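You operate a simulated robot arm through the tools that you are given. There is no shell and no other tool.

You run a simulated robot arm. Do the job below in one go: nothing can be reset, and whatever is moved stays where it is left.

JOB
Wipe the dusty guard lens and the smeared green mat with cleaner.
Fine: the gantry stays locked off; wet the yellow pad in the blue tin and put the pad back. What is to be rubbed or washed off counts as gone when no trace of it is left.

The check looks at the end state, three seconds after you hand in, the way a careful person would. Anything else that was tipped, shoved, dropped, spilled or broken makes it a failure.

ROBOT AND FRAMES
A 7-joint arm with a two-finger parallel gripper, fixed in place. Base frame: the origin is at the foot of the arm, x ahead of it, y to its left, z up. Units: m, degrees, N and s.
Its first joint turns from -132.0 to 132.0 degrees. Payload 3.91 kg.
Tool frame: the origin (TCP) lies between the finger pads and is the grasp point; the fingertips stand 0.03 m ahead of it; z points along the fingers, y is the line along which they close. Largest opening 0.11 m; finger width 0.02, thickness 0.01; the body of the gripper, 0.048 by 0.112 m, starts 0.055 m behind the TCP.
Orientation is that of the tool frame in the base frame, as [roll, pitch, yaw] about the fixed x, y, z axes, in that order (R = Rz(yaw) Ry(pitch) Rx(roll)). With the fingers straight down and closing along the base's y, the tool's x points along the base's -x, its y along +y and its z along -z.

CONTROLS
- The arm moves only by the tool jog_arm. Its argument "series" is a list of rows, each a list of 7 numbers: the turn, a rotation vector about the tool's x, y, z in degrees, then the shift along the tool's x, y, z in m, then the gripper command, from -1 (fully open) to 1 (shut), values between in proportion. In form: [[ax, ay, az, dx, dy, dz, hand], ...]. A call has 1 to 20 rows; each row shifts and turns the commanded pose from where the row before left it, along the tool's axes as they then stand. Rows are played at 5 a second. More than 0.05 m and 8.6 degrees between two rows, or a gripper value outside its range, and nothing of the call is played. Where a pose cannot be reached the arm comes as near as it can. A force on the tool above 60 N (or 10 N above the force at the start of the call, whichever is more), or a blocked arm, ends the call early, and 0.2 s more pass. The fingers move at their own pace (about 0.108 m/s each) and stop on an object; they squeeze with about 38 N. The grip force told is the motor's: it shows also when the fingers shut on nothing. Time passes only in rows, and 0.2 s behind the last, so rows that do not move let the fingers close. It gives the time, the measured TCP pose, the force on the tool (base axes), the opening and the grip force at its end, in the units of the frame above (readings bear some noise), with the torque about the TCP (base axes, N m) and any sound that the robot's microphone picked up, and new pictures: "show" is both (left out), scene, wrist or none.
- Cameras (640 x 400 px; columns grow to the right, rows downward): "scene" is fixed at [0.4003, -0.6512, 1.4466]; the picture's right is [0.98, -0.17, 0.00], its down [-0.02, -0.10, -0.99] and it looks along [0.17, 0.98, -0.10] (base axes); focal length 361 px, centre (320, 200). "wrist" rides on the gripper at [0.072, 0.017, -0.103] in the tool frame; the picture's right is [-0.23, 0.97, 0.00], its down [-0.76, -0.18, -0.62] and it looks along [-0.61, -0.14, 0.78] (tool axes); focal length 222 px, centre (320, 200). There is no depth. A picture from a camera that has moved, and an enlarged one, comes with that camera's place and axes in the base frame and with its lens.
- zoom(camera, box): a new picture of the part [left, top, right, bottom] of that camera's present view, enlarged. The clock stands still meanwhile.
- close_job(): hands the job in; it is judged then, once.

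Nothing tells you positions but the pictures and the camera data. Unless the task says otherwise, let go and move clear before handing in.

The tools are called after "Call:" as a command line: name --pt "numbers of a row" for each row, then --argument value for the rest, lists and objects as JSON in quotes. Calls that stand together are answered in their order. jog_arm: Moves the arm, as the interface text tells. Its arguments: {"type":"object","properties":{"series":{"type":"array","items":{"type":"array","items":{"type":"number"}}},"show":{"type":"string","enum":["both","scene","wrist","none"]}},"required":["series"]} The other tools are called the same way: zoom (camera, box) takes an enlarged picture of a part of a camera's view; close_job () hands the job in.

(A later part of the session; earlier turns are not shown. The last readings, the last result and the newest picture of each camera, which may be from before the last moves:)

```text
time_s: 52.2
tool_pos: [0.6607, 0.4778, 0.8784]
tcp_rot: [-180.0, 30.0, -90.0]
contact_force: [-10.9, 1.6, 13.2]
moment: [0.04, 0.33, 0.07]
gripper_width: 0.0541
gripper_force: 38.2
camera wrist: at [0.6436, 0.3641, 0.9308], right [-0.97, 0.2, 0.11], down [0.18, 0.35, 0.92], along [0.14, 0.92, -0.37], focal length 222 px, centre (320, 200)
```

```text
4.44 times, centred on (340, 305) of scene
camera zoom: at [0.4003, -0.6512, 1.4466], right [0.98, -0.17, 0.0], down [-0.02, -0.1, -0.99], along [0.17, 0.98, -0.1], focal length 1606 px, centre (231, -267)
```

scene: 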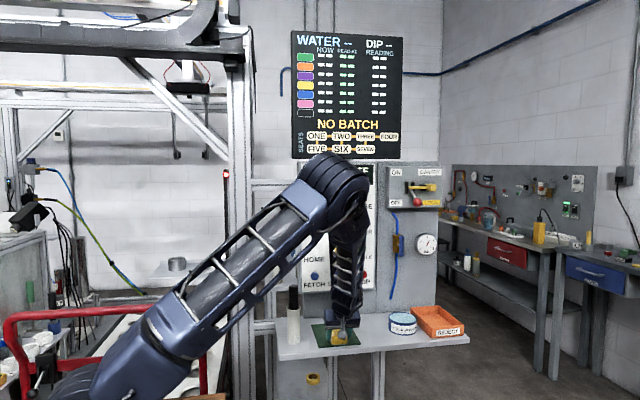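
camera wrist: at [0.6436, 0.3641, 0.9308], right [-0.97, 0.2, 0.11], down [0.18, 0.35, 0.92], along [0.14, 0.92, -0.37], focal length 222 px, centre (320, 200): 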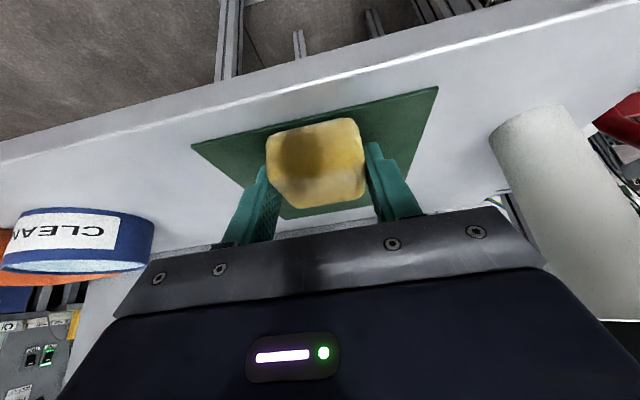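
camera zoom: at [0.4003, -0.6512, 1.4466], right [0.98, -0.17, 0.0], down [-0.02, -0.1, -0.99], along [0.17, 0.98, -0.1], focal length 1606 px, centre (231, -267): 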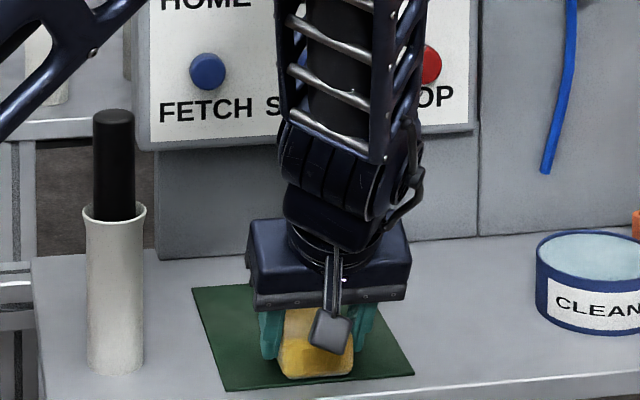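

Working well; now forward at x 0.662, step over, back at x 0.68, and forward once more.

Call:
jog_arm --pt "0 0 0 -0.0092 0 0.0053 1" --pt "0 0 0 -0.0092 0 0.0053 1" --pt "0 0 0 -0.0092 0 0.0053 1" --pt "0 0 0 -0.0092 0 0.0053 1" --pt "0 0 0 -0.0092 0 0.0053 1" --pt "0 0 0 -0.0092 0 0.0053 1" --pt "0 0 0 -0.0092 0 0.0053 1" --pt "0 0 0 -0.0092 0 0.0053 1" --pt "0 0 0 0 -0.009 0 1" --pt "0 0 0 0 -0.009 0 1" --pt "0 0 0 0.0092 0 -0.0053 1" --pt "0 0 0 0.0092 0 -0.0053 1" --pt "0 0 0 0.0092 0 -0.0053 1" --pt "0 0 0 0.0092 0 -0.0053 1" --pt "0 0 0 0.0092 0 -0.0053 1" --pt "0 0 0 0.0092 0 -0.0053 1" --pt "0 0 0 0.0092 0 -0.0053 1" --pt "0 0 0 0.0092 0 -0.0053 1" --pt "0 0 0 0 0 0 1"

Call:
zoom --camera "scene" --box '[280, 260, 400, 350]'

```text
time_s: 56.2
tool_pos: [0.6793, 0.4776, 0.8794]
tcp_rot: [180.0, 30.0, -90.0]
contact_force: [-0.5, -0.2, 0.0]
moment: [-0.01, 0.0, 0.03]
gripper_width: 0.0539
gripper_force: 38.6
camera wrist: at [0.6614, 0.364, 0.9319], right [-0.97, 0.2, 0.11], down [0.18, 0.35, 0.92], along [0.14, 0.92, -0.37], focal length 222 px, centre (320, 200)
```

scene: 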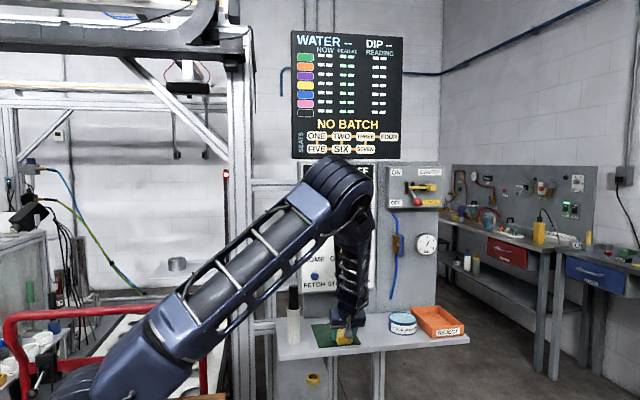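
wrist: 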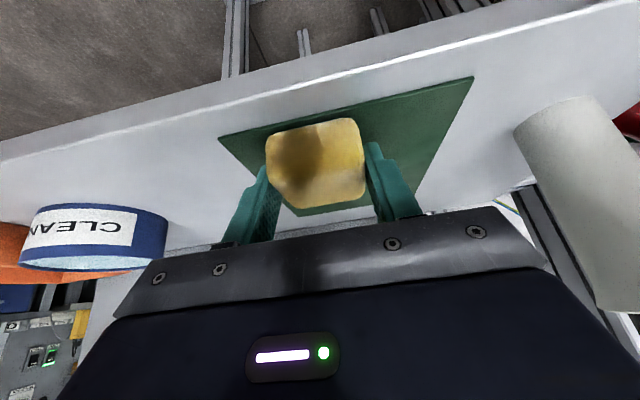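

```text
4.44 times, centred on (340, 305) of scene
camera zoom: at [0.4003, -0.6512, 1.4466], right [0.98, -0.17, 0.0], down [-0.02, -0.1, -0.99], along [0.17, 0.98, -0.1], focal length 1606 px, centre (231, -267)
```

zoom: 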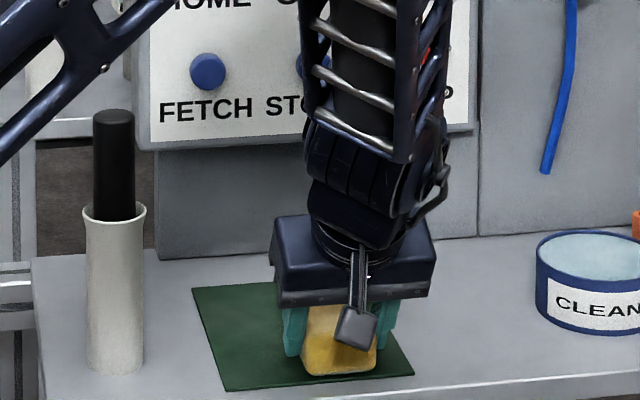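

Force has dropped to zero on the last stroke. I'll lift and move aside to inspect the mat and the pad.

Call:
jog_arm --pt "0 0 0 -0.01 0 -0.0173 1" --pt "0 0 0 -0.015 0 -0.026 1" --pt "0 0 0 -0.015 0 -0.026 1" --pt "0 0 0 -0.015 0 -0.026 1" --pt "0 0 0 0 -0.04 0 1" --pt "0 0 0 0 -0.04 0 1" --pt "0 0 0 0 -0.04 0 1" --pt "0 0 0 0 0 0 1"

Call:
zoom --camera "scene" --box '[280, 300, 380, 360]'

Call:
zoom --camera "wrist" --box '[330, 0, 590, 150]'

Call:
zoom --camera "scene" --box '[350, 250, 430, 310]'

```text
time_s: 58.0
tool_pos: [0.802, 0.4762, 0.9884]
tcp_rot: [-179.9, 29.9, -90.0]
contact_force: [0.3, -0.6, -0.6]
moment: [-0.03, -0.01, -0.02]
gripper_width: 0.0543
gripper_force: 37.9
camera wrist: at [0.7837, 0.3632, 1.0411], right [-0.97, 0.2, 0.11], down [0.18, 0.35, 0.92], along [0.14, 0.92, -0.37], focal length 222 px, centre (320, 200)
```

scene: 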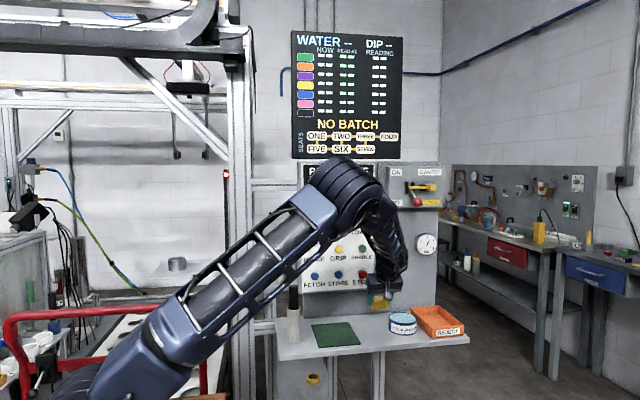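
wrist: 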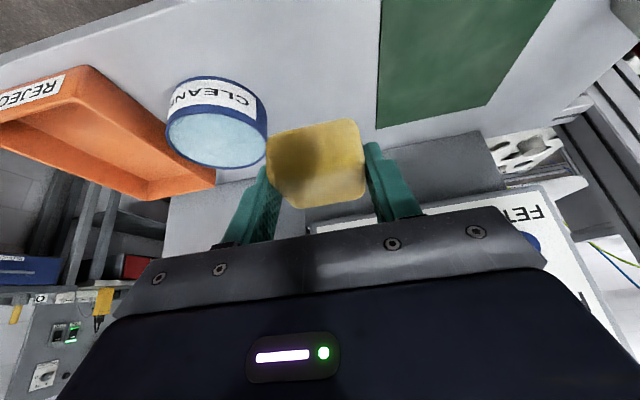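

```text
6.40 times, centred on (330, 330) of scene
camera zoom: at [0.4003, -0.6512, 1.4466], right [0.98, -0.17, 0.0], down [-0.02, -0.1, -0.99], along [0.17, 0.98, -0.1], focal length 2313 px, centre (256, -632)
```

zoom: 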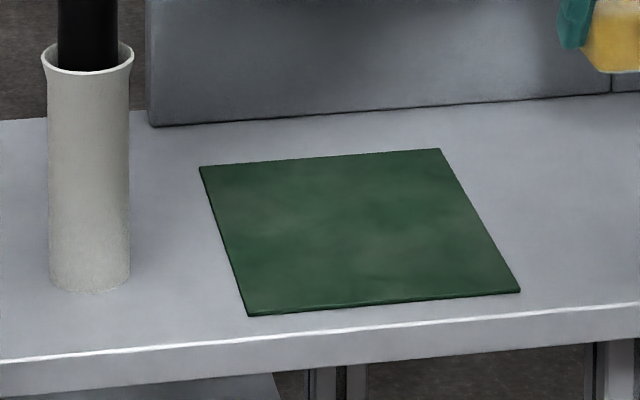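

```text
2.46 times, centred on (460, 75) of wrist
camera zoom: at [0.7837, 0.3632, 1.0411], right [-0.97, 0.2, 0.11], down [0.18, 0.35, 0.92], along [0.14, 0.92, -0.37], focal length 547 px, centre (-25, 508)
```

zoom: 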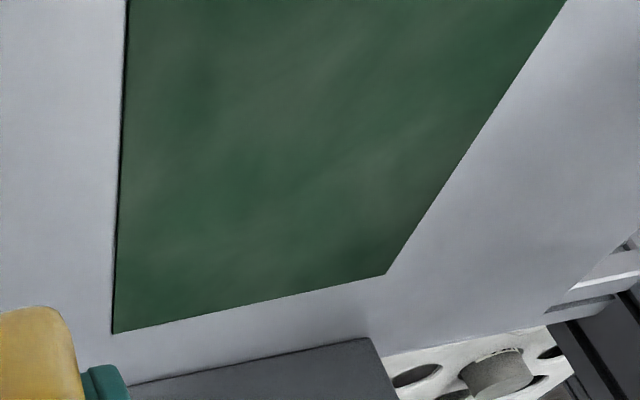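

```text
6.67 times, centred on (390, 280) of scene
camera zoom: at [0.4003, -0.6512, 1.4466], right [0.98, -0.17, 0.0], down [-0.02, -0.1, -0.99], along [0.17, 0.98, -0.1], focal length 2410 px, centre (-147, -333)
```

zoom: 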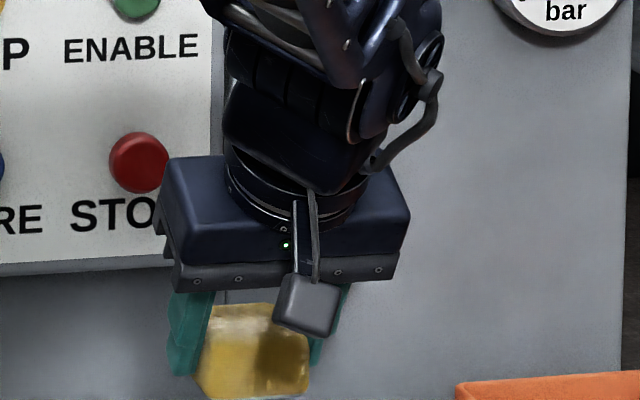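

The mat looks clear of yellow. I'll enlarge it further to check for leftover specks.

Call:
zoom --camera "scene" --box '[308, 320, 340, 350]'

Call:
zoom --camera "scene" --box '[330, 320, 362, 350]'

Call:
zoom --camera "wrist" --box '[370, 0, 560, 60]'

Call:
zoom --camera "wrist" --box '[240, 100, 400, 220]'

```text
13.33 times, centred on (324, 335) of scene
camera zoom: at [0.4003, -0.6512, 1.4466], right [0.98, -0.17, 0.0], down [-0.02, -0.1, -0.99], along [0.17, 0.98, -0.1], focal length 4819 px, centre (267, -1600)
```

zoom: 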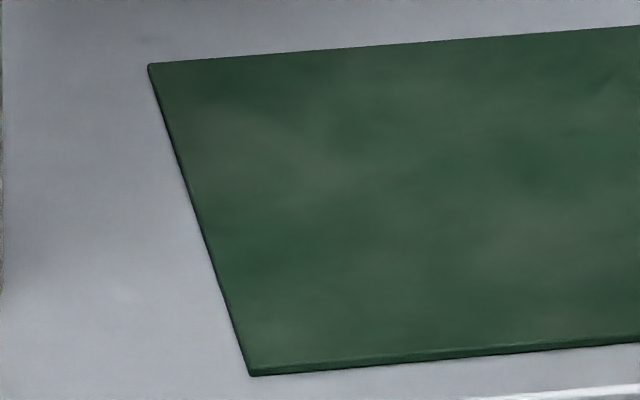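

```text
13.33 times, centred on (346, 335) of scene
camera zoom: at [0.4003, -0.6512, 1.4466], right [0.98, -0.17, 0.0], down [-0.02, -0.1, -0.99], along [0.17, 0.98, -0.1], focal length 4819 px, centre (-27, -1600)
```

zoom: 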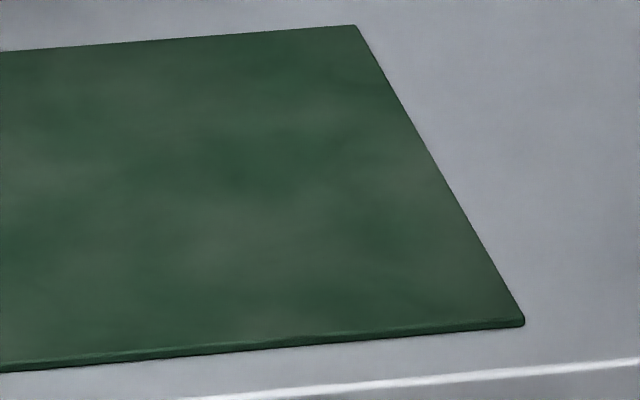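

```text
3.37 times, centred on (465, 30) of wrist
camera zoom: at [0.7837, 0.3632, 1.0411], right [-0.97, 0.2, 0.11], down [0.18, 0.35, 0.92], along [0.14, 0.92, -0.37], focal length 748 px, centre (-168, 773)
```

zoom: 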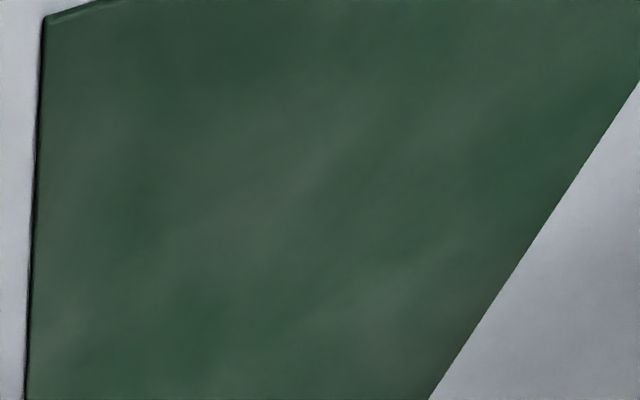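

```text
3.33 times, centred on (320, 160) of wrist
camera zoom: at [0.7837, 0.3632, 1.0411], right [-0.97, 0.2, 0.11], down [0.18, 0.35, 0.92], along [0.14, 0.92, -0.37], focal length 740 px, centre (320, 333)
```

zoom: 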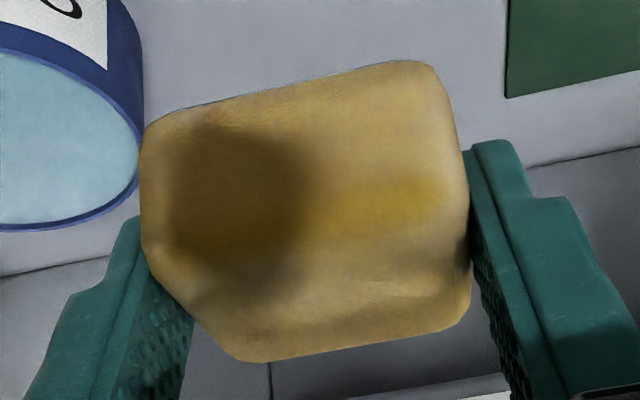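

The mat is clean with no specks and in its original place. Now for the lens: I'll lift the pad and carry it back to the left, well clear of the panel, tube and post.

Call:
jog_arm --pt "0 0 0 -0.0107 0 -0.03856 1" --pt "0 0 0 -0.0107 0 -0.03856 1" --pt "0 0 0 -0.0107 0 -0.03856 1" --pt "0 0 0 -0.0107 0 -0.03856 1" --pt "0 0 0 -0.0107 0 -0.03856 1" --pt "0 0 0 -0.0107 0 -0.03856 1" --pt "0 0 0 -0.0107 0 -0.03856 1" --pt "0 0 0 -0.0107 0 -0.03856 1" --pt "0 0 0 0 0.0458 0 1" --pt "0 0 0 0 0.0458 0 1" --pt "0 0 0 0 0.0458 0 1" --pt "0 0 0 0 0.0458 0 1" --pt "0 0 0 0 0.0458 0 1" --pt "0 0 0 0 0.0458 0 1" --pt "0 0 0 0 0.0458 0 1" --pt "0 0 0 0 0.0458 0 1" --pt "0 0 0 0 0.0458 0 1" --pt "0 0 0 0 0.0458 0 1" --pt "0 0 0 0 0.0458 0 1" --pt "0 0 0 0 0.0458 0 1"

```text
time_s: 62.2
tool_pos: [0.2476, 0.3972, 1.3001]
tcp_rot: [-180.0, 30.0, -90.0]
contact_force: [0.8, 0.7, -1.0]
moment: [0.04, 0.03, 0.0]
gripper_width: 0.0541
gripper_force: 38.1
camera wrist: at [0.2305, 0.2839, 1.3522], right [-0.97, 0.2, 0.11], down [0.18, 0.35, 0.92], along [0.14, 0.92, -0.37], focal length 222 px, centre (320, 200)
```

scene: 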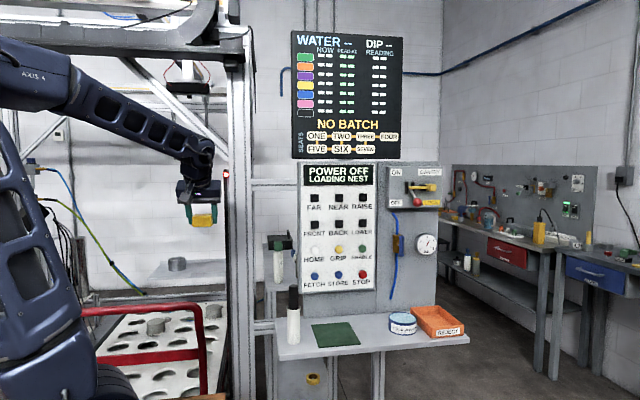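
wrist: 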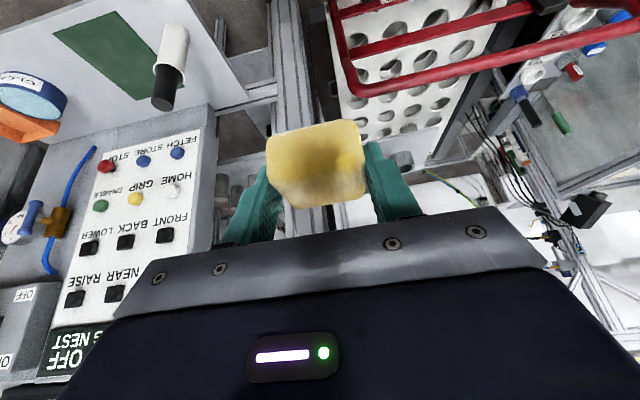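

Clear so far. I'll move into the open area left of the post and turn the tool so the pad's wet face points to +x at the lens.

Call:
jog_arm --pt "0 0 0 0 0.045 0 1" --pt "0 0 0 0 0.045 0 1" --pt "0 0 0 0 0.045 0 1" --pt "0 0 0 -0.0325 0 0.01875 1" --pt "0 0 0 -0.0325 0 0.01875 1" --pt "0 0 0 -0.0325 0 0.01875 1" --pt "0 0 0 -0.0325 0 0.01875 1" --pt "7.085 0 -4.09 0 0 0 1" --pt "7.085 0 -4.09 0 0 0 1" --pt "7.085 0 -4.09 0 0 0 1" --pt "7.085 0 -4.09 0 0 0 1" --pt "7.085 0 -4.09 0 0 0 1" --pt "0 0 0 0 0 0 1"

```text
time_s: 65.0
tool_pos: [0.1159, 0.5474, 1.2992]
tcp_rot: [-134.9, 22.2, -69.3]
contact_force: [0.0, 0.2, 0.1]
moment: [-0.01, -0.01, 0.02]
gripper_width: 0.054
gripper_force: 37.6
camera wrist: at [0.0666, 0.4343, 1.3273], right [-0.81, 0.2, -0.55], down [-0.47, 0.35, 0.81], along [0.35, 0.92, -0.19], focal length 222 px, centre (320, 200)
```

scene: 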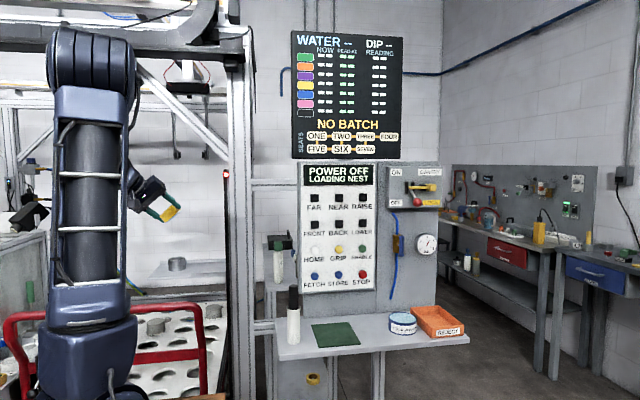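
wrist: 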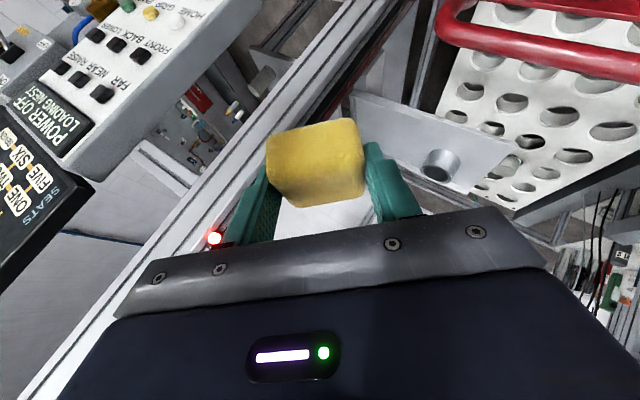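

Turning goes smoothly. Finishing the remaining turn.

Call:
jog_arm --pt "7.085 0 -4.09 0 0 0 1" --pt "7.085 0 -4.09 0 0 0 1" --pt "7.085 0 -4.09 0 0 0 1" --pt "7.085 0 -4.09 0 0 0 1" --pt "7.085 0 -4.09 0 0 0 1" --pt "7.085 0 -4.09 0 0 0 1" --pt "0 0 0 0 0 0 1"

```text
time_s: 66.6
tool_pos: [0.1146, 0.5473, 1.2986]
tcp_rot: [-90.0, 0.0, -60.0]
contact_force: [0.2, -0.1, -1.3]
moment: [-0.02, 0.0, 0.01]
gripper_width: 0.054
gripper_force: 37.8
camera wrist: at [0.0614, 0.434, 1.2807], right [-0.11, 0.2, -0.97], down [-0.92, 0.35, 0.18], along [0.37, 0.92, 0.14], focal length 222 px, centre (320, 200)
```

scene: 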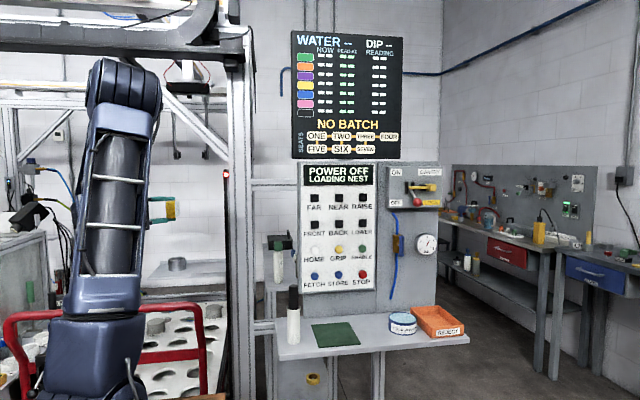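
wrist: 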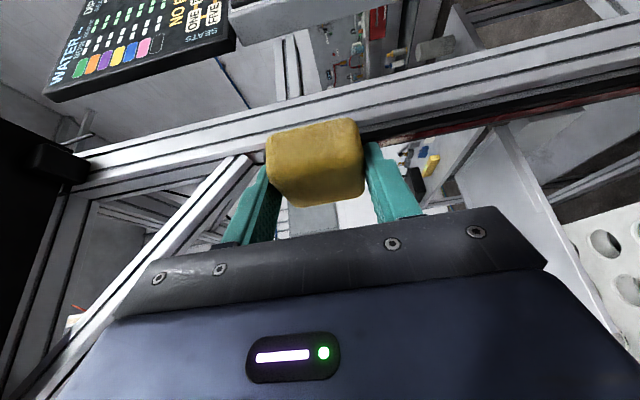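

The tool now points horizontally with the pad face towards +x, and the red lens strip shows at upper right of the wrist picture. Enlarging it to locate the dust precisely.

Call:
zoom --camera "wrist" --box '[340, 60, 500, 160]'

Call:
zoom --camera "wrist" --box '[480, 60, 640, 160]'

Call:
zoom --camera "scene" --box '[130, 180, 230, 240]'

```text
4.00 times, centred on (420, 110) of wrist
camera zoom: at [0.0614, 0.434, 1.2807], right [-0.11, 0.2, -0.97], down [-0.92, 0.35, 0.18], along [0.37, 0.92, 0.14], focal length 888 px, centre (-80, 560)
```

zoom: 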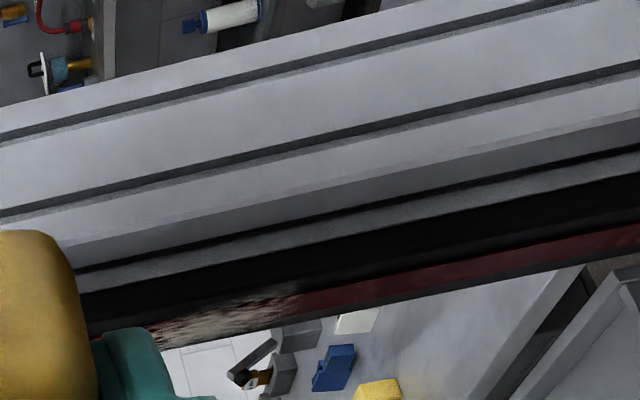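

```text
4.00 times, centred on (560, 110) of wrist
camera zoom: at [0.0614, 0.434, 1.2807], right [-0.11, 0.2, -0.97], down [-0.92, 0.35, 0.18], along [0.37, 0.92, 0.14], focal length 888 px, centre (-640, 560)
```

zoom: 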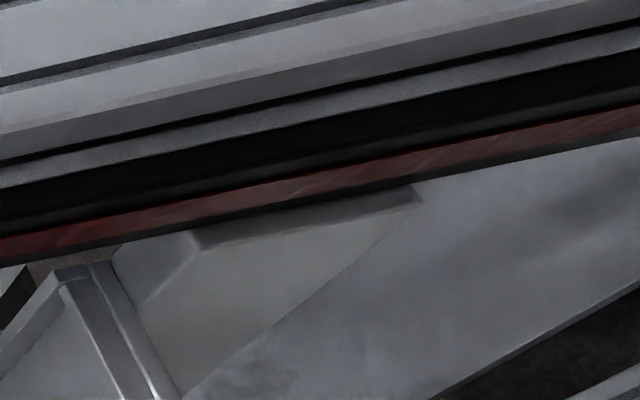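

```text
6.40 times, centred on (180, 210) of scene
camera zoom: at [0.4003, -0.6512, 1.4466], right [0.98, -0.17, 0.0], down [-0.02, -0.1, -0.99], along [0.17, 0.98, -0.1], focal length 2313 px, centre (1216, 136)
```

zoom: 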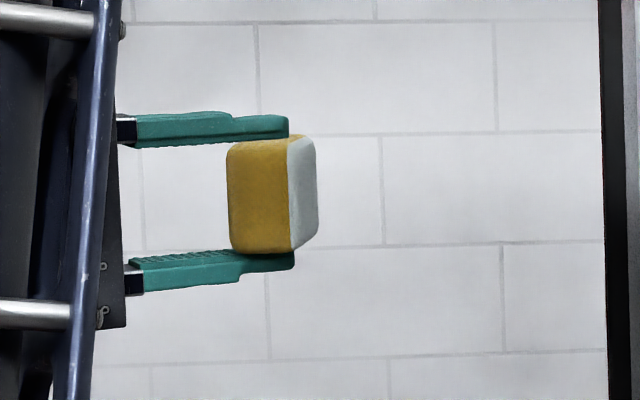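

The scene view shows the wet face (pale blue) pointing to +x. I'll move deeper into the opening, still well left of the lens, for a closer look.

Call:
jog_arm --pt "0 0 0 -0.03125 0 0.02238 1" --pt "0 0 0 -0.03125 0 0.02238 1" --pt "0 0 0 -0.03125 0 0.02238 1" --pt "0 0 0 -0.03125 0 0.02238 1" --pt "0 0 0 0 0 0 1"

Call:
zoom --camera "wrist" --box '[360, 0, 640, 175]'

Call:
zoom --camera "scene" --box '[150, 160, 250, 240]'

```text
time_s: 67.8
tool_pos: [0.1316, 0.7007, 1.2992]
tcp_rot: [-90.2, 0.0, -59.9]
contact_force: [-0.6, 0.5, 0.0]
moment: [0.0, -0.01, 0.01]
gripper_width: 0.0539
gripper_force: 37.8
camera wrist: at [0.078, 0.5876, 1.2813], right [-0.11, 0.2, -0.97], down [-0.92, 0.35, 0.18], along [0.37, 0.92, 0.14], focal length 222 px, centre (320, 200)
```

scene: 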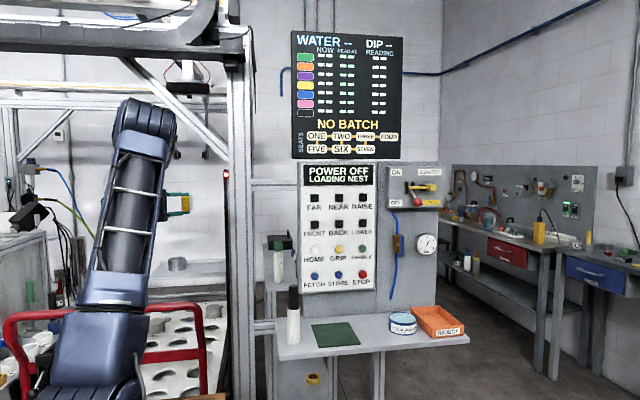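
wrist: 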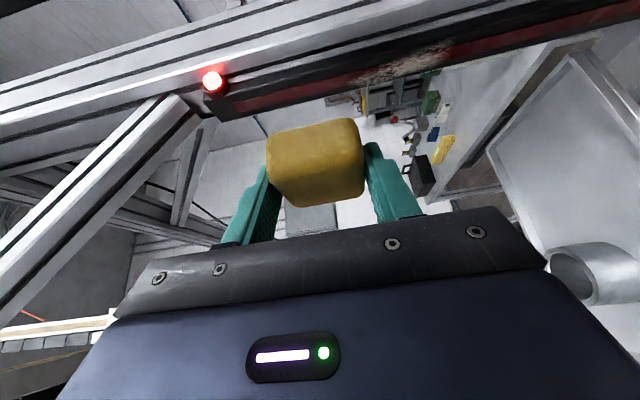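

```text
2.29 times, centred on (500, 88) of wrist
camera zoom: at [0.078, 0.5876, 1.2813], right [-0.11, 0.2, -0.97], down [-0.92, 0.35, 0.18], along [0.37, 0.92, 0.14], focal length 508 px, centre (-91, 457)
```

zoom: 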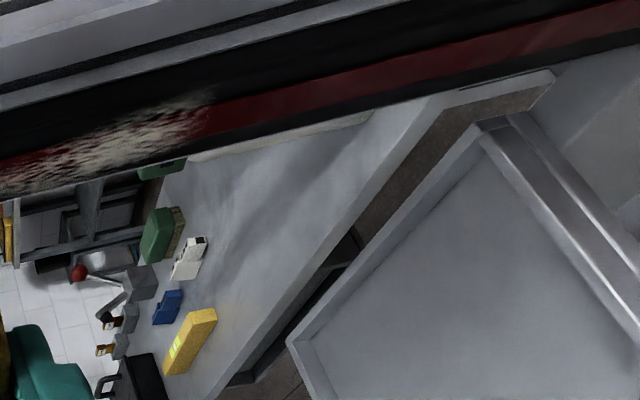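

```text
5.00 times, centred on (200, 200) of scene
camera zoom: at [0.4003, -0.6512, 1.4466], right [0.98, -0.17, 0.0], down [-0.02, -0.1, -0.99], along [0.17, 0.98, -0.1], focal length 1807 px, centre (920, 200)
```

zoom: 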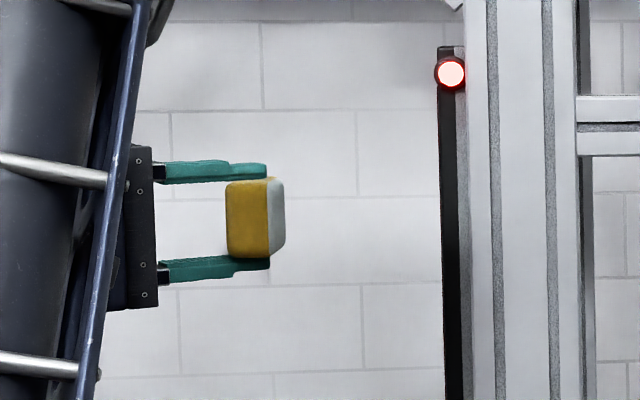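

Call:
zoom --camera "wrist" --box '[320, 20, 480, 120]'

```text
4.00 times, centred on (400, 70) of wrist
camera zoom: at [0.078, 0.5876, 1.2813], right [-0.11, 0.2, -0.97], down [-0.92, 0.35, 0.18], along [0.37, 0.92, 0.14], focal length 888 px, centre (0, 720)
```

zoom: 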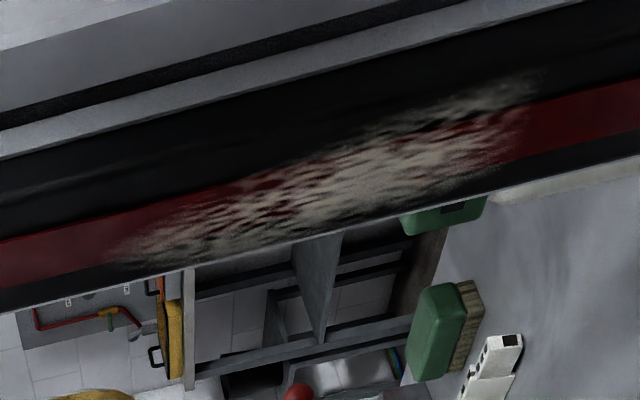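

Dust covers about z 1.155–1.268 on the bar's -x face (x about 0.28, y 0.748–0.778). I'll bring the pad face to about 2 cm short of it near the top end.

Call:
jog_arm --pt "0 0 0 0.00025 0.0025 0.0268 1" --pt "0 0 0 0.00025 0.0025 0.0268 1" --pt "0 0 0 0.00025 0.0025 0.0268 1" --pt "0 0 0 0.00025 0.0025 0.0268 1" --pt "0 0 0 0 0 0 1"

Call:
zoom --camera "scene" --box '[170, 180, 250, 240]'

Call:
zoom --camera "wrist" --box '[220, 40, 440, 220]'

```text
time_s: 69.0
tool_pos: [0.2237, 0.7527, 1.2879]
tcp_rot: [-90.0, 0.0, -60.0]
contact_force: [-0.1, -0.1, -0.7]
moment: [-0.03, 0.01, 0.0]
gripper_width: 0.054
gripper_force: 38.1
camera wrist: at [0.1706, 0.639, 1.2702], right [-0.11, 0.2, -0.97], down [-0.92, 0.35, 0.18], along [0.37, 0.92, 0.14], focal length 222 px, centre (320, 200)
```

scene: 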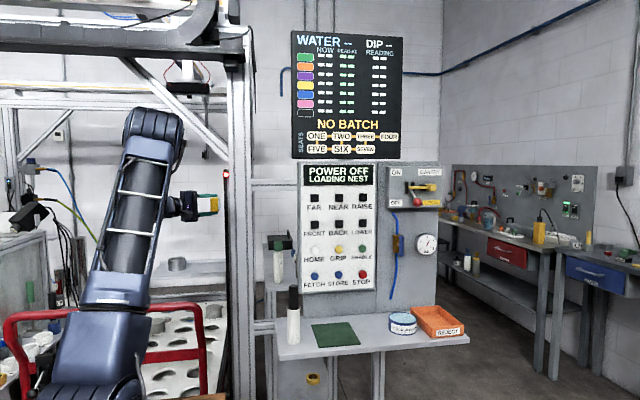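
wrist: 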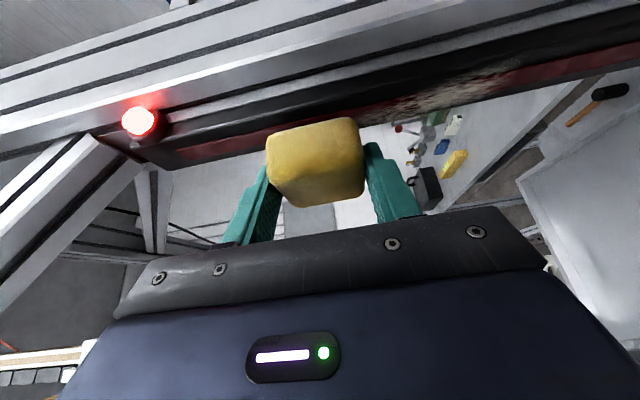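

```text
6.67 times, centred on (210, 210) of scene
camera zoom: at [0.4003, -0.6512, 1.4466], right [0.98, -0.17, 0.0], down [-0.02, -0.1, -0.99], along [0.17, 0.98, -0.1], focal length 2410 px, centre (1053, 133)
```

zoom: 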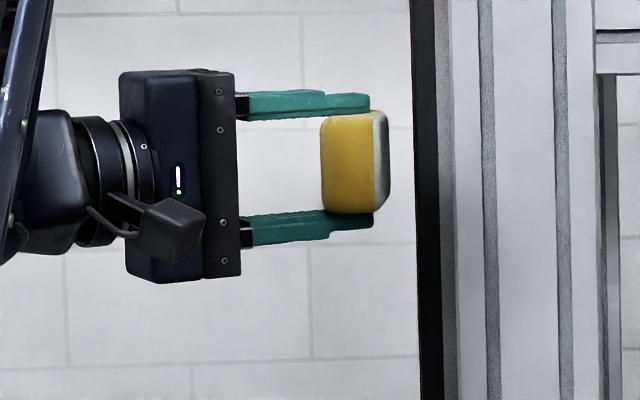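

```text
2.22 times, centred on (330, 130) of wrist
camera zoom: at [0.1706, 0.639, 1.2702], right [-0.11, 0.2, -0.97], down [-0.92, 0.35, 0.18], along [0.37, 0.92, 0.14], focal length 494 px, centre (298, 356)
```

zoom: 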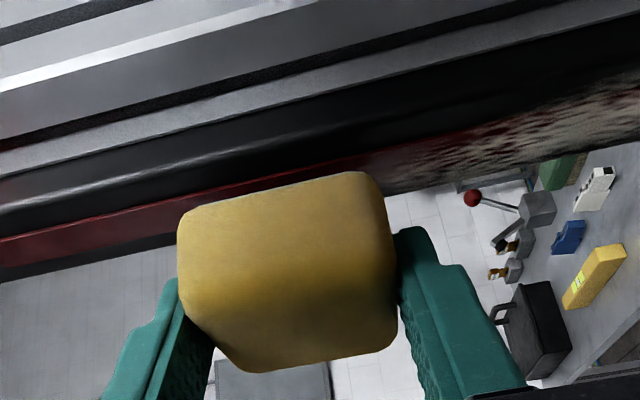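

Gap to the bar is about 1.5 cm. I'll close in along +x in small steps until contact, at the clean strip just above the dust.

Call:
jog_arm --pt "0 0 0 0.003 0 0.0052 1" --pt "0 0 0 0.003 0 0.0052 1" --pt "0 0 0 0 0 0 1" --show "none"

```text
time_s: 69.8
tool_pos: [0.2346, 0.7534, 1.2879]
tcp_rot: [-90.1, 0.0, -60.0]
contact_force: [-0.3, 0.5, -0.6]
moment: [-0.02, 0.01, -0.03]
gripper_width: 0.0542
gripper_force: 38.3
```

Call:
jog_arm --pt "0 0 0 0.0015 0 0.0026 1" --pt "0 0 0 0 0 0 1" --show "none"

```text
time_s: 70.4
tool_pos: [0.2386, 0.7522, 1.287]
tcp_rot: [-90.2, 0.1, -60.0]
contact_force: [0.2, -0.4, 0.0]
moment: [0.02, -0.01, 0.0]
gripper_width: 0.054
gripper_force: 38.5
```

Call:
jog_arm --pt "0 0 0 0.0015 0 0.0026 1" --pt "0 0 0 0 0 0 1" --show "none"

```text
time_s: 71.0
tool_pos: [0.2424, 0.7525, 1.2891]
tcp_rot: [-90.1, 0.0, -59.9]
contact_force: [-1.0, -0.6, -0.3]
moment: [0.04, 0.01, -0.01]
gripper_width: 0.0538
gripper_force: 37.6
```

Call:
jog_arm --pt "0 0 0 0.001 0 0.00173 1" --pt "0 0 0 0 0 0 1"

Call:
zoom --camera "scene" --box '[190, 180, 250, 240]'

Call:
zoom --camera "wrist" --box '[220, 40, 440, 220]'

```text
time_s: 71.6
tool_pos: [0.2414, 0.7522, 1.2888]
tcp_rot: [-90.1, 0.1, -59.9]
contact_force: [-7.7, -1.2, -0.4]
moment: [-0.03, -0.07, 0.11]
gripper_width: 0.0539
gripper_force: 37.9
camera wrist: at [0.1881, 0.64, 1.271], right [-0.11, 0.2, -0.97], down [-0.92, 0.35, 0.18], along [0.37, 0.92, 0.14], focal length 222 px, centre (320, 200)
```

scene: 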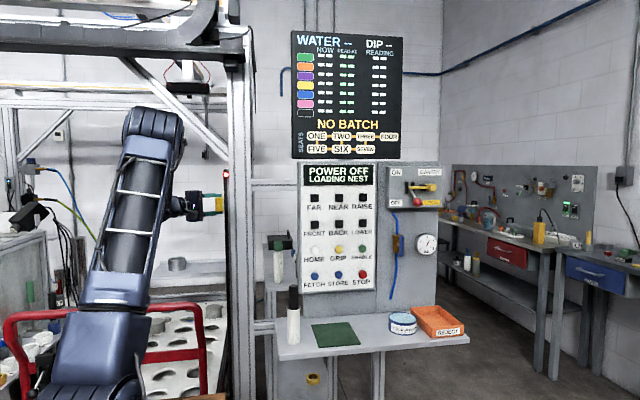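
wrist: 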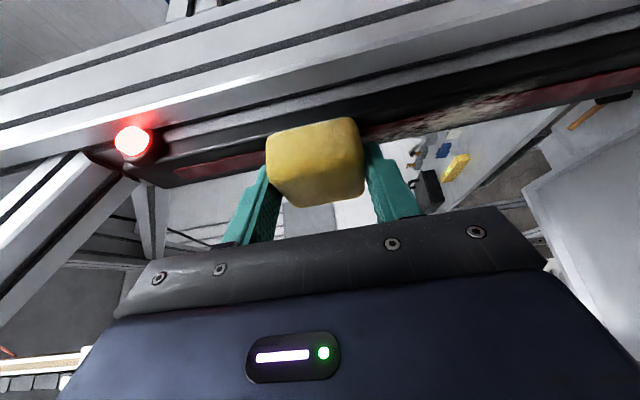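

```text
6.67 times, centred on (220, 210) of scene
camera zoom: at [0.4003, -0.6512, 1.4466], right [0.98, -0.17, 0.0], down [-0.02, -0.1, -0.99], along [0.17, 0.98, -0.1], focal length 2410 px, centre (987, 133)
```

zoom: 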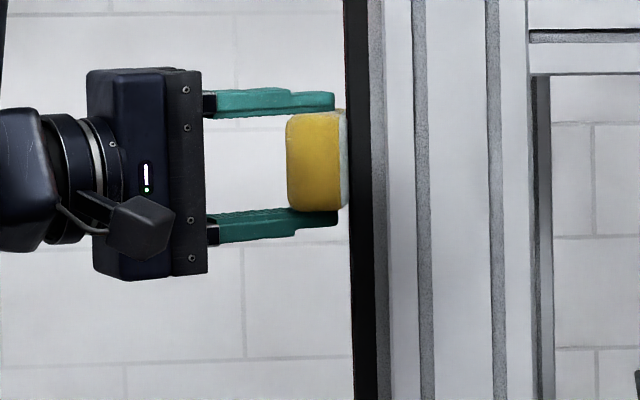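

```text
2.22 times, centred on (330, 130) of wrist
camera zoom: at [0.1881, 0.64, 1.271], right [-0.11, 0.2, -0.97], down [-0.92, 0.35, 0.18], along [0.37, 0.92, 0.14], focal length 494 px, centre (298, 356)
```

zoom: 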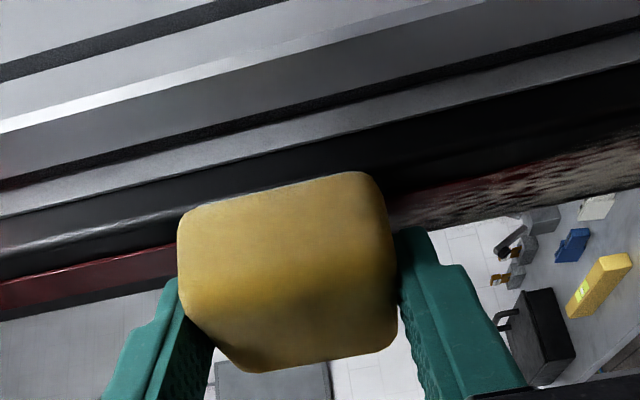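

Light contact, about 8 N. I'll press a touch more and stroke downward across the whole dust patch.

Call:
jog_arm --pt "0 0 0 0.0002 0 0.0004 1" --pt "0 0 0 0 0.0125 0 1" --pt "0 0 0 0 0.0125 0 1" --pt "0 0 0 0 0.0125 0 1" --pt "0 0 0 0 0.0125 0 1" --pt "0 0 0 0 0.0125 0 1" --pt "0 0 0 0 0.0125 0 1" --pt "0 0 0 0 0 0 1"

Call:
zoom --camera "wrist" --box '[220, 40, 440, 220]'

Call:
zoom --camera "scene" --box '[190, 190, 250, 260]'

```text
time_s: 73.4
tool_pos: [0.2425, 0.7529, 1.2126]
tcp_rot: [-90.1, 0.0, -59.9]
contact_force: [-18.5, 2.7, 3.4]
moment: [0.08, -0.13, 0.23]
gripper_width: 0.054
gripper_force: 38.2
camera wrist: at [0.1883, 0.6396, 1.1958], right [-0.11, 0.2, -0.97], down [-0.92, 0.35, 0.18], along [0.37, 0.92, 0.14], focal length 222 px, centre (320, 200)
```

scene: 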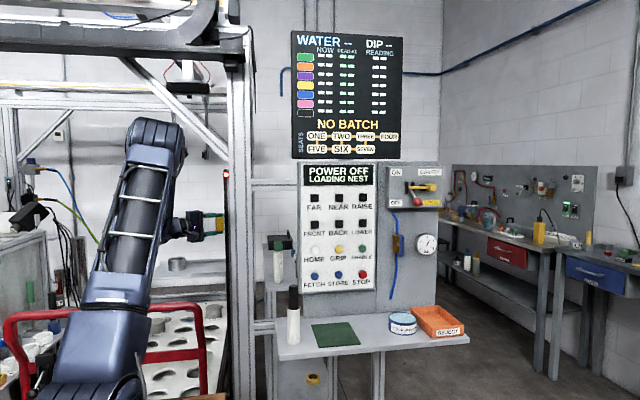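
wrist: 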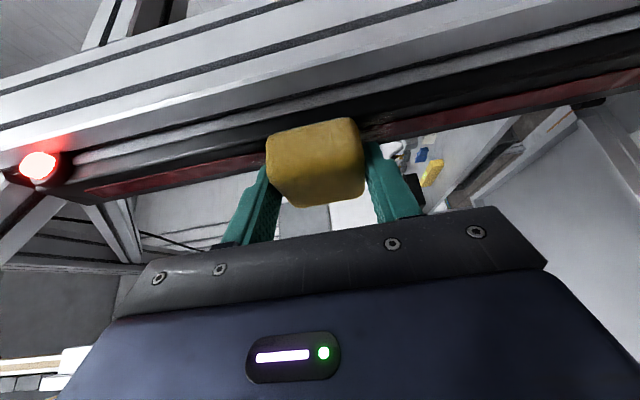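

```text
2.22 times, centred on (330, 130) of wrist
camera zoom: at [0.1883, 0.6396, 1.1958], right [-0.11, 0.2, -0.97], down [-0.92, 0.35, 0.18], along [0.37, 0.92, 0.14], focal length 494 px, centre (298, 356)
```

zoom: 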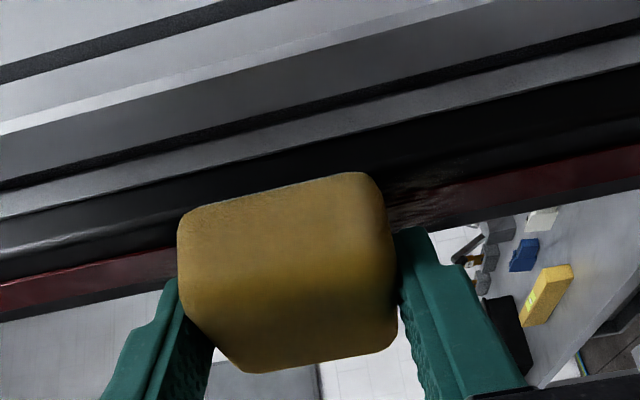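

```text
5.71 times, centred on (220, 225) of scene
camera zoom: at [0.4003, -0.6512, 1.4466], right [0.98, -0.17, 0.0], down [-0.02, -0.1, -0.99], along [0.17, 0.98, -0.1], focal length 2065 px, centre (891, 57)
```

zoom: 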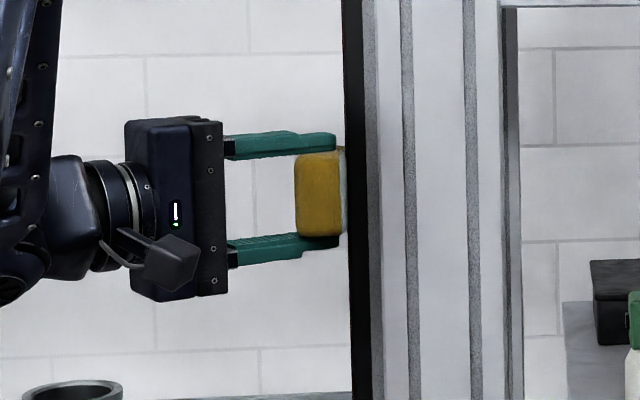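

The strip above the pad is already clean. Continuing downward past the dust's lower end, then back up.

Call:
jog_arm --pt "0 0 0 -0.0002 0.0125 -0.0003 1" --pt "0 0 0 0 0.0125 0 1" --pt "0 0 0 0 0.0125 0 1" --pt "0 0 0 0 0.0125 0 1" --pt "0 0 0 0 0.0125 0 1" --pt "0 0 0 0 0.0125 0 1" --pt "0 0 0 0 -0.0125 0 1" --pt "0 0 0 0 -0.0125 0 1" --pt "0 0 0 0 -0.0125 0 1" --pt "0 0 0 0 -0.0125 0 1" --pt "0 0 0 0 -0.0125 0 1" --pt "0 0 0 0 -0.0125 0 1" --pt "0 0 0 0 -0.0125 0 1" --pt "0 0 0 0 -0.0125 0 1" --pt "0 0 0 0 -0.0125 0 1" --pt "0 0 0 0 -0.0125 0 1" --pt "0 0 0 0 -0.0125 0 1" --pt "0 0 0 0 -0.0125 0 1" --pt "0 0 0 0 0 0 1"

Call:
zoom --camera "wrist" --box '[340, 60, 500, 160]'

```text
time_s: 77.4
tool_pos: [0.2417, 0.7538, 1.2892]
tcp_rot: [-90.0, 0.0, -59.9]
contact_force: [-13.7, -1.1, -2.6]
moment: [-0.04, 0.01, -0.01]
gripper_width: 0.0539
gripper_force: 37.9
camera wrist: at [0.1886, 0.6402, 1.2714], right [-0.11, 0.2, -0.97], down [-0.92, 0.35, 0.18], along [0.37, 0.92, 0.14], focal length 222 px, centre (320, 200)
```

scene: 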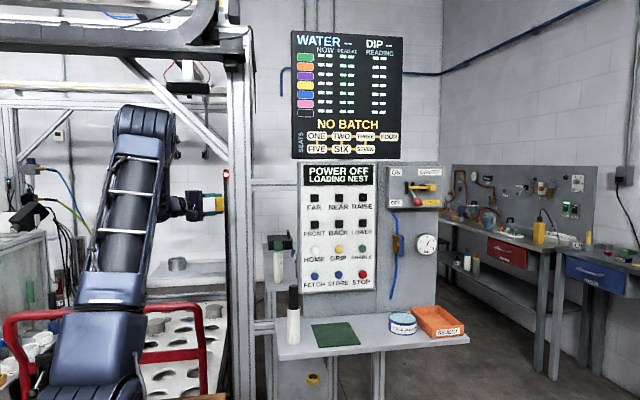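
wrist: 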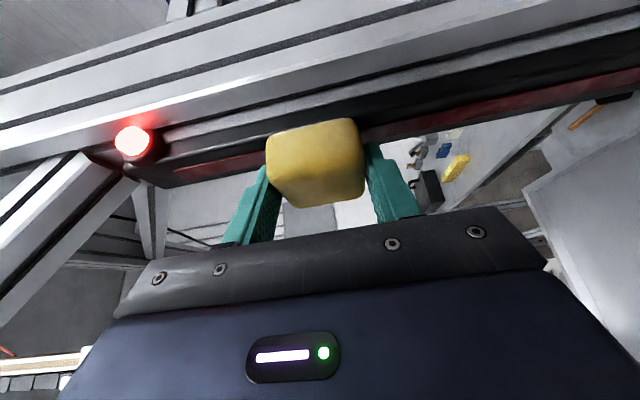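

```text
4.00 times, centred on (420, 110) of wrist
camera zoom: at [0.1886, 0.6402, 1.2714], right [-0.11, 0.2, -0.97], down [-0.92, 0.35, 0.18], along [0.37, 0.92, 0.14], focal length 888 px, centre (-80, 560)
```

zoom: 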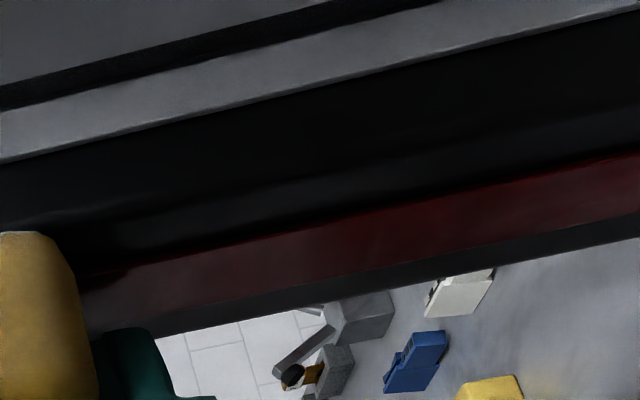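

The dust looks gone. Backing away from the bar to inspect the lens properly.

Call:
jog_arm --pt "0 0 0 -0.005 0 -0.00866 1" --pt "0 0 0 -0.005 0 -0.00866 1" --pt "0 0 0 0 0 -0.0268 1" --pt "0 0 0 0 0 -0.0268 1" --pt "0 0 0 0 0 -0.0268 1" --pt "0 0 0 0 0 -0.0268 1" --pt "0 0 0 0 0 0 1"

Call:
zoom --camera "wrist" --box '[320, 20, 480, 120]'

Call:
zoom --camera "wrist" --box '[200, 40, 360, 140]'

Call:
zoom --camera "wrist" --box '[460, 0, 640, 100]'

Call:
zoom --camera "scene" --box '[150, 160, 250, 240]'

```text
time_s: 79.0
tool_pos: [0.1291, 0.6999, 1.2884]
tcp_rot: [-90.1, 0.0, -60.1]
contact_force: [0.0, -0.1, -1.3]
moment: [0.01, 0.0, 0.01]
gripper_width: 0.0539
gripper_force: 38.0
camera wrist: at [0.075, 0.587, 1.2707], right [-0.11, 0.2, -0.97], down [-0.92, 0.35, 0.18], along [0.37, 0.92, 0.14], focal length 222 px, centre (320, 200)
```

scene: 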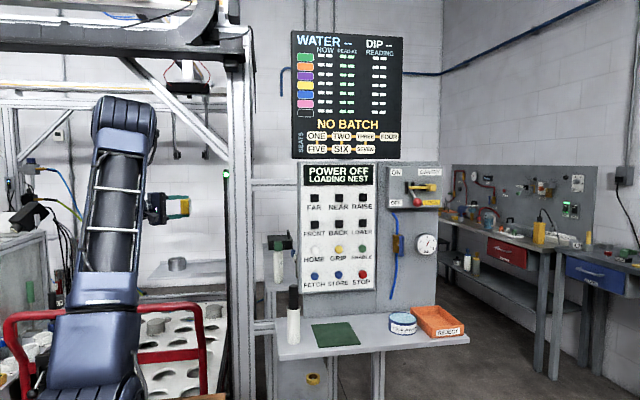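
wrist: 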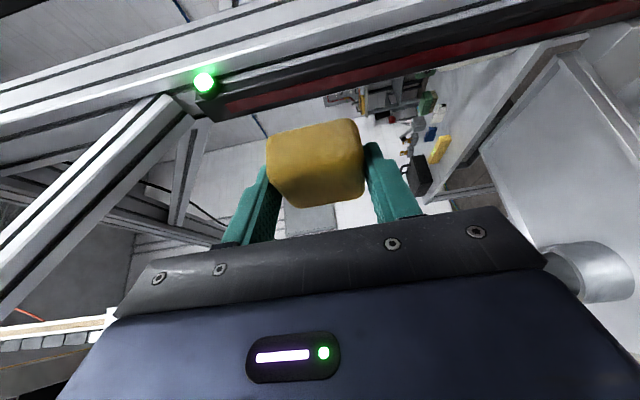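

```text
4.00 times, centred on (400, 70) of wrist
camera zoom: at [0.075, 0.587, 1.2707], right [-0.11, 0.2, -0.97], down [-0.92, 0.35, 0.18], along [0.37, 0.92, 0.14], focal length 888 px, centre (0, 720)
```

zoom: 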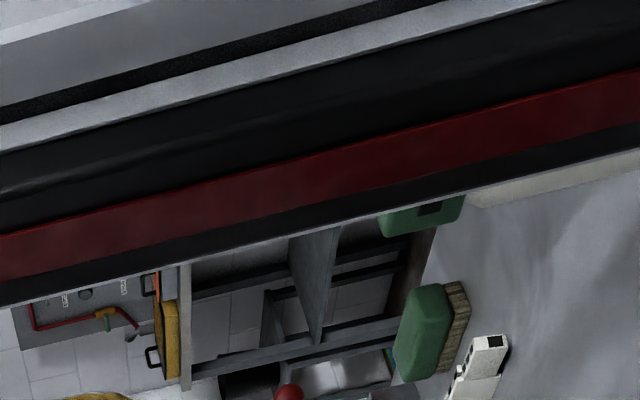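

```text
4.00 times, centred on (280, 90) of wrist
camera zoom: at [0.075, 0.587, 1.2707], right [-0.11, 0.2, -0.97], down [-0.92, 0.35, 0.18], along [0.37, 0.92, 0.14], focal length 888 px, centre (480, 640)
```

zoom: 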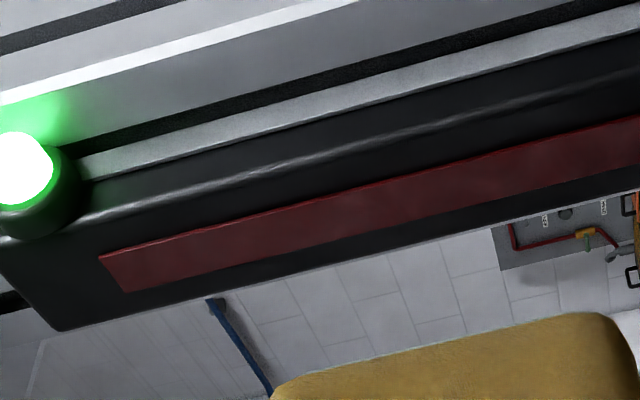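

```text
3.56 times, centred on (550, 50) of wrist
camera zoom: at [0.075, 0.587, 1.2707], right [-0.11, 0.2, -0.97], down [-0.92, 0.35, 0.18], along [0.37, 0.92, 0.14], focal length 790 px, centre (-498, 733)
```

zoom: 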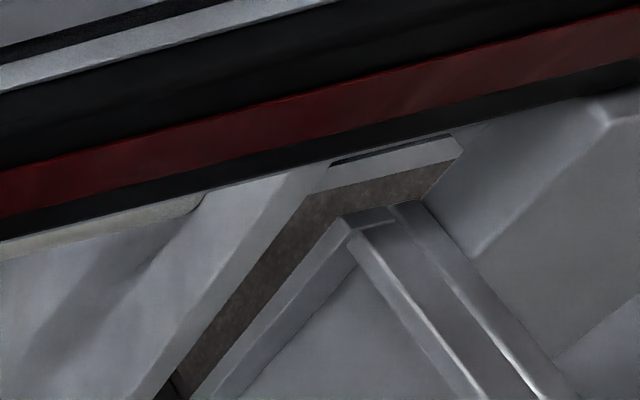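

```text
5.00 times, centred on (200, 200) of scene
camera zoom: at [0.4003, -0.6512, 1.4466], right [0.98, -0.17, 0.0], down [-0.02, -0.1, -0.99], along [0.17, 0.98, -0.1], focal length 1807 px, centre (920, 200)
```

zoom: 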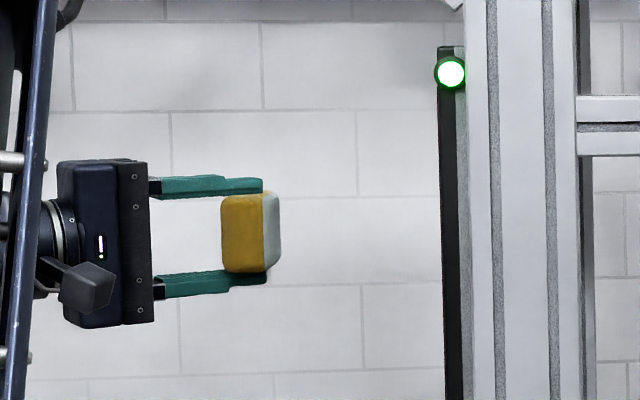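

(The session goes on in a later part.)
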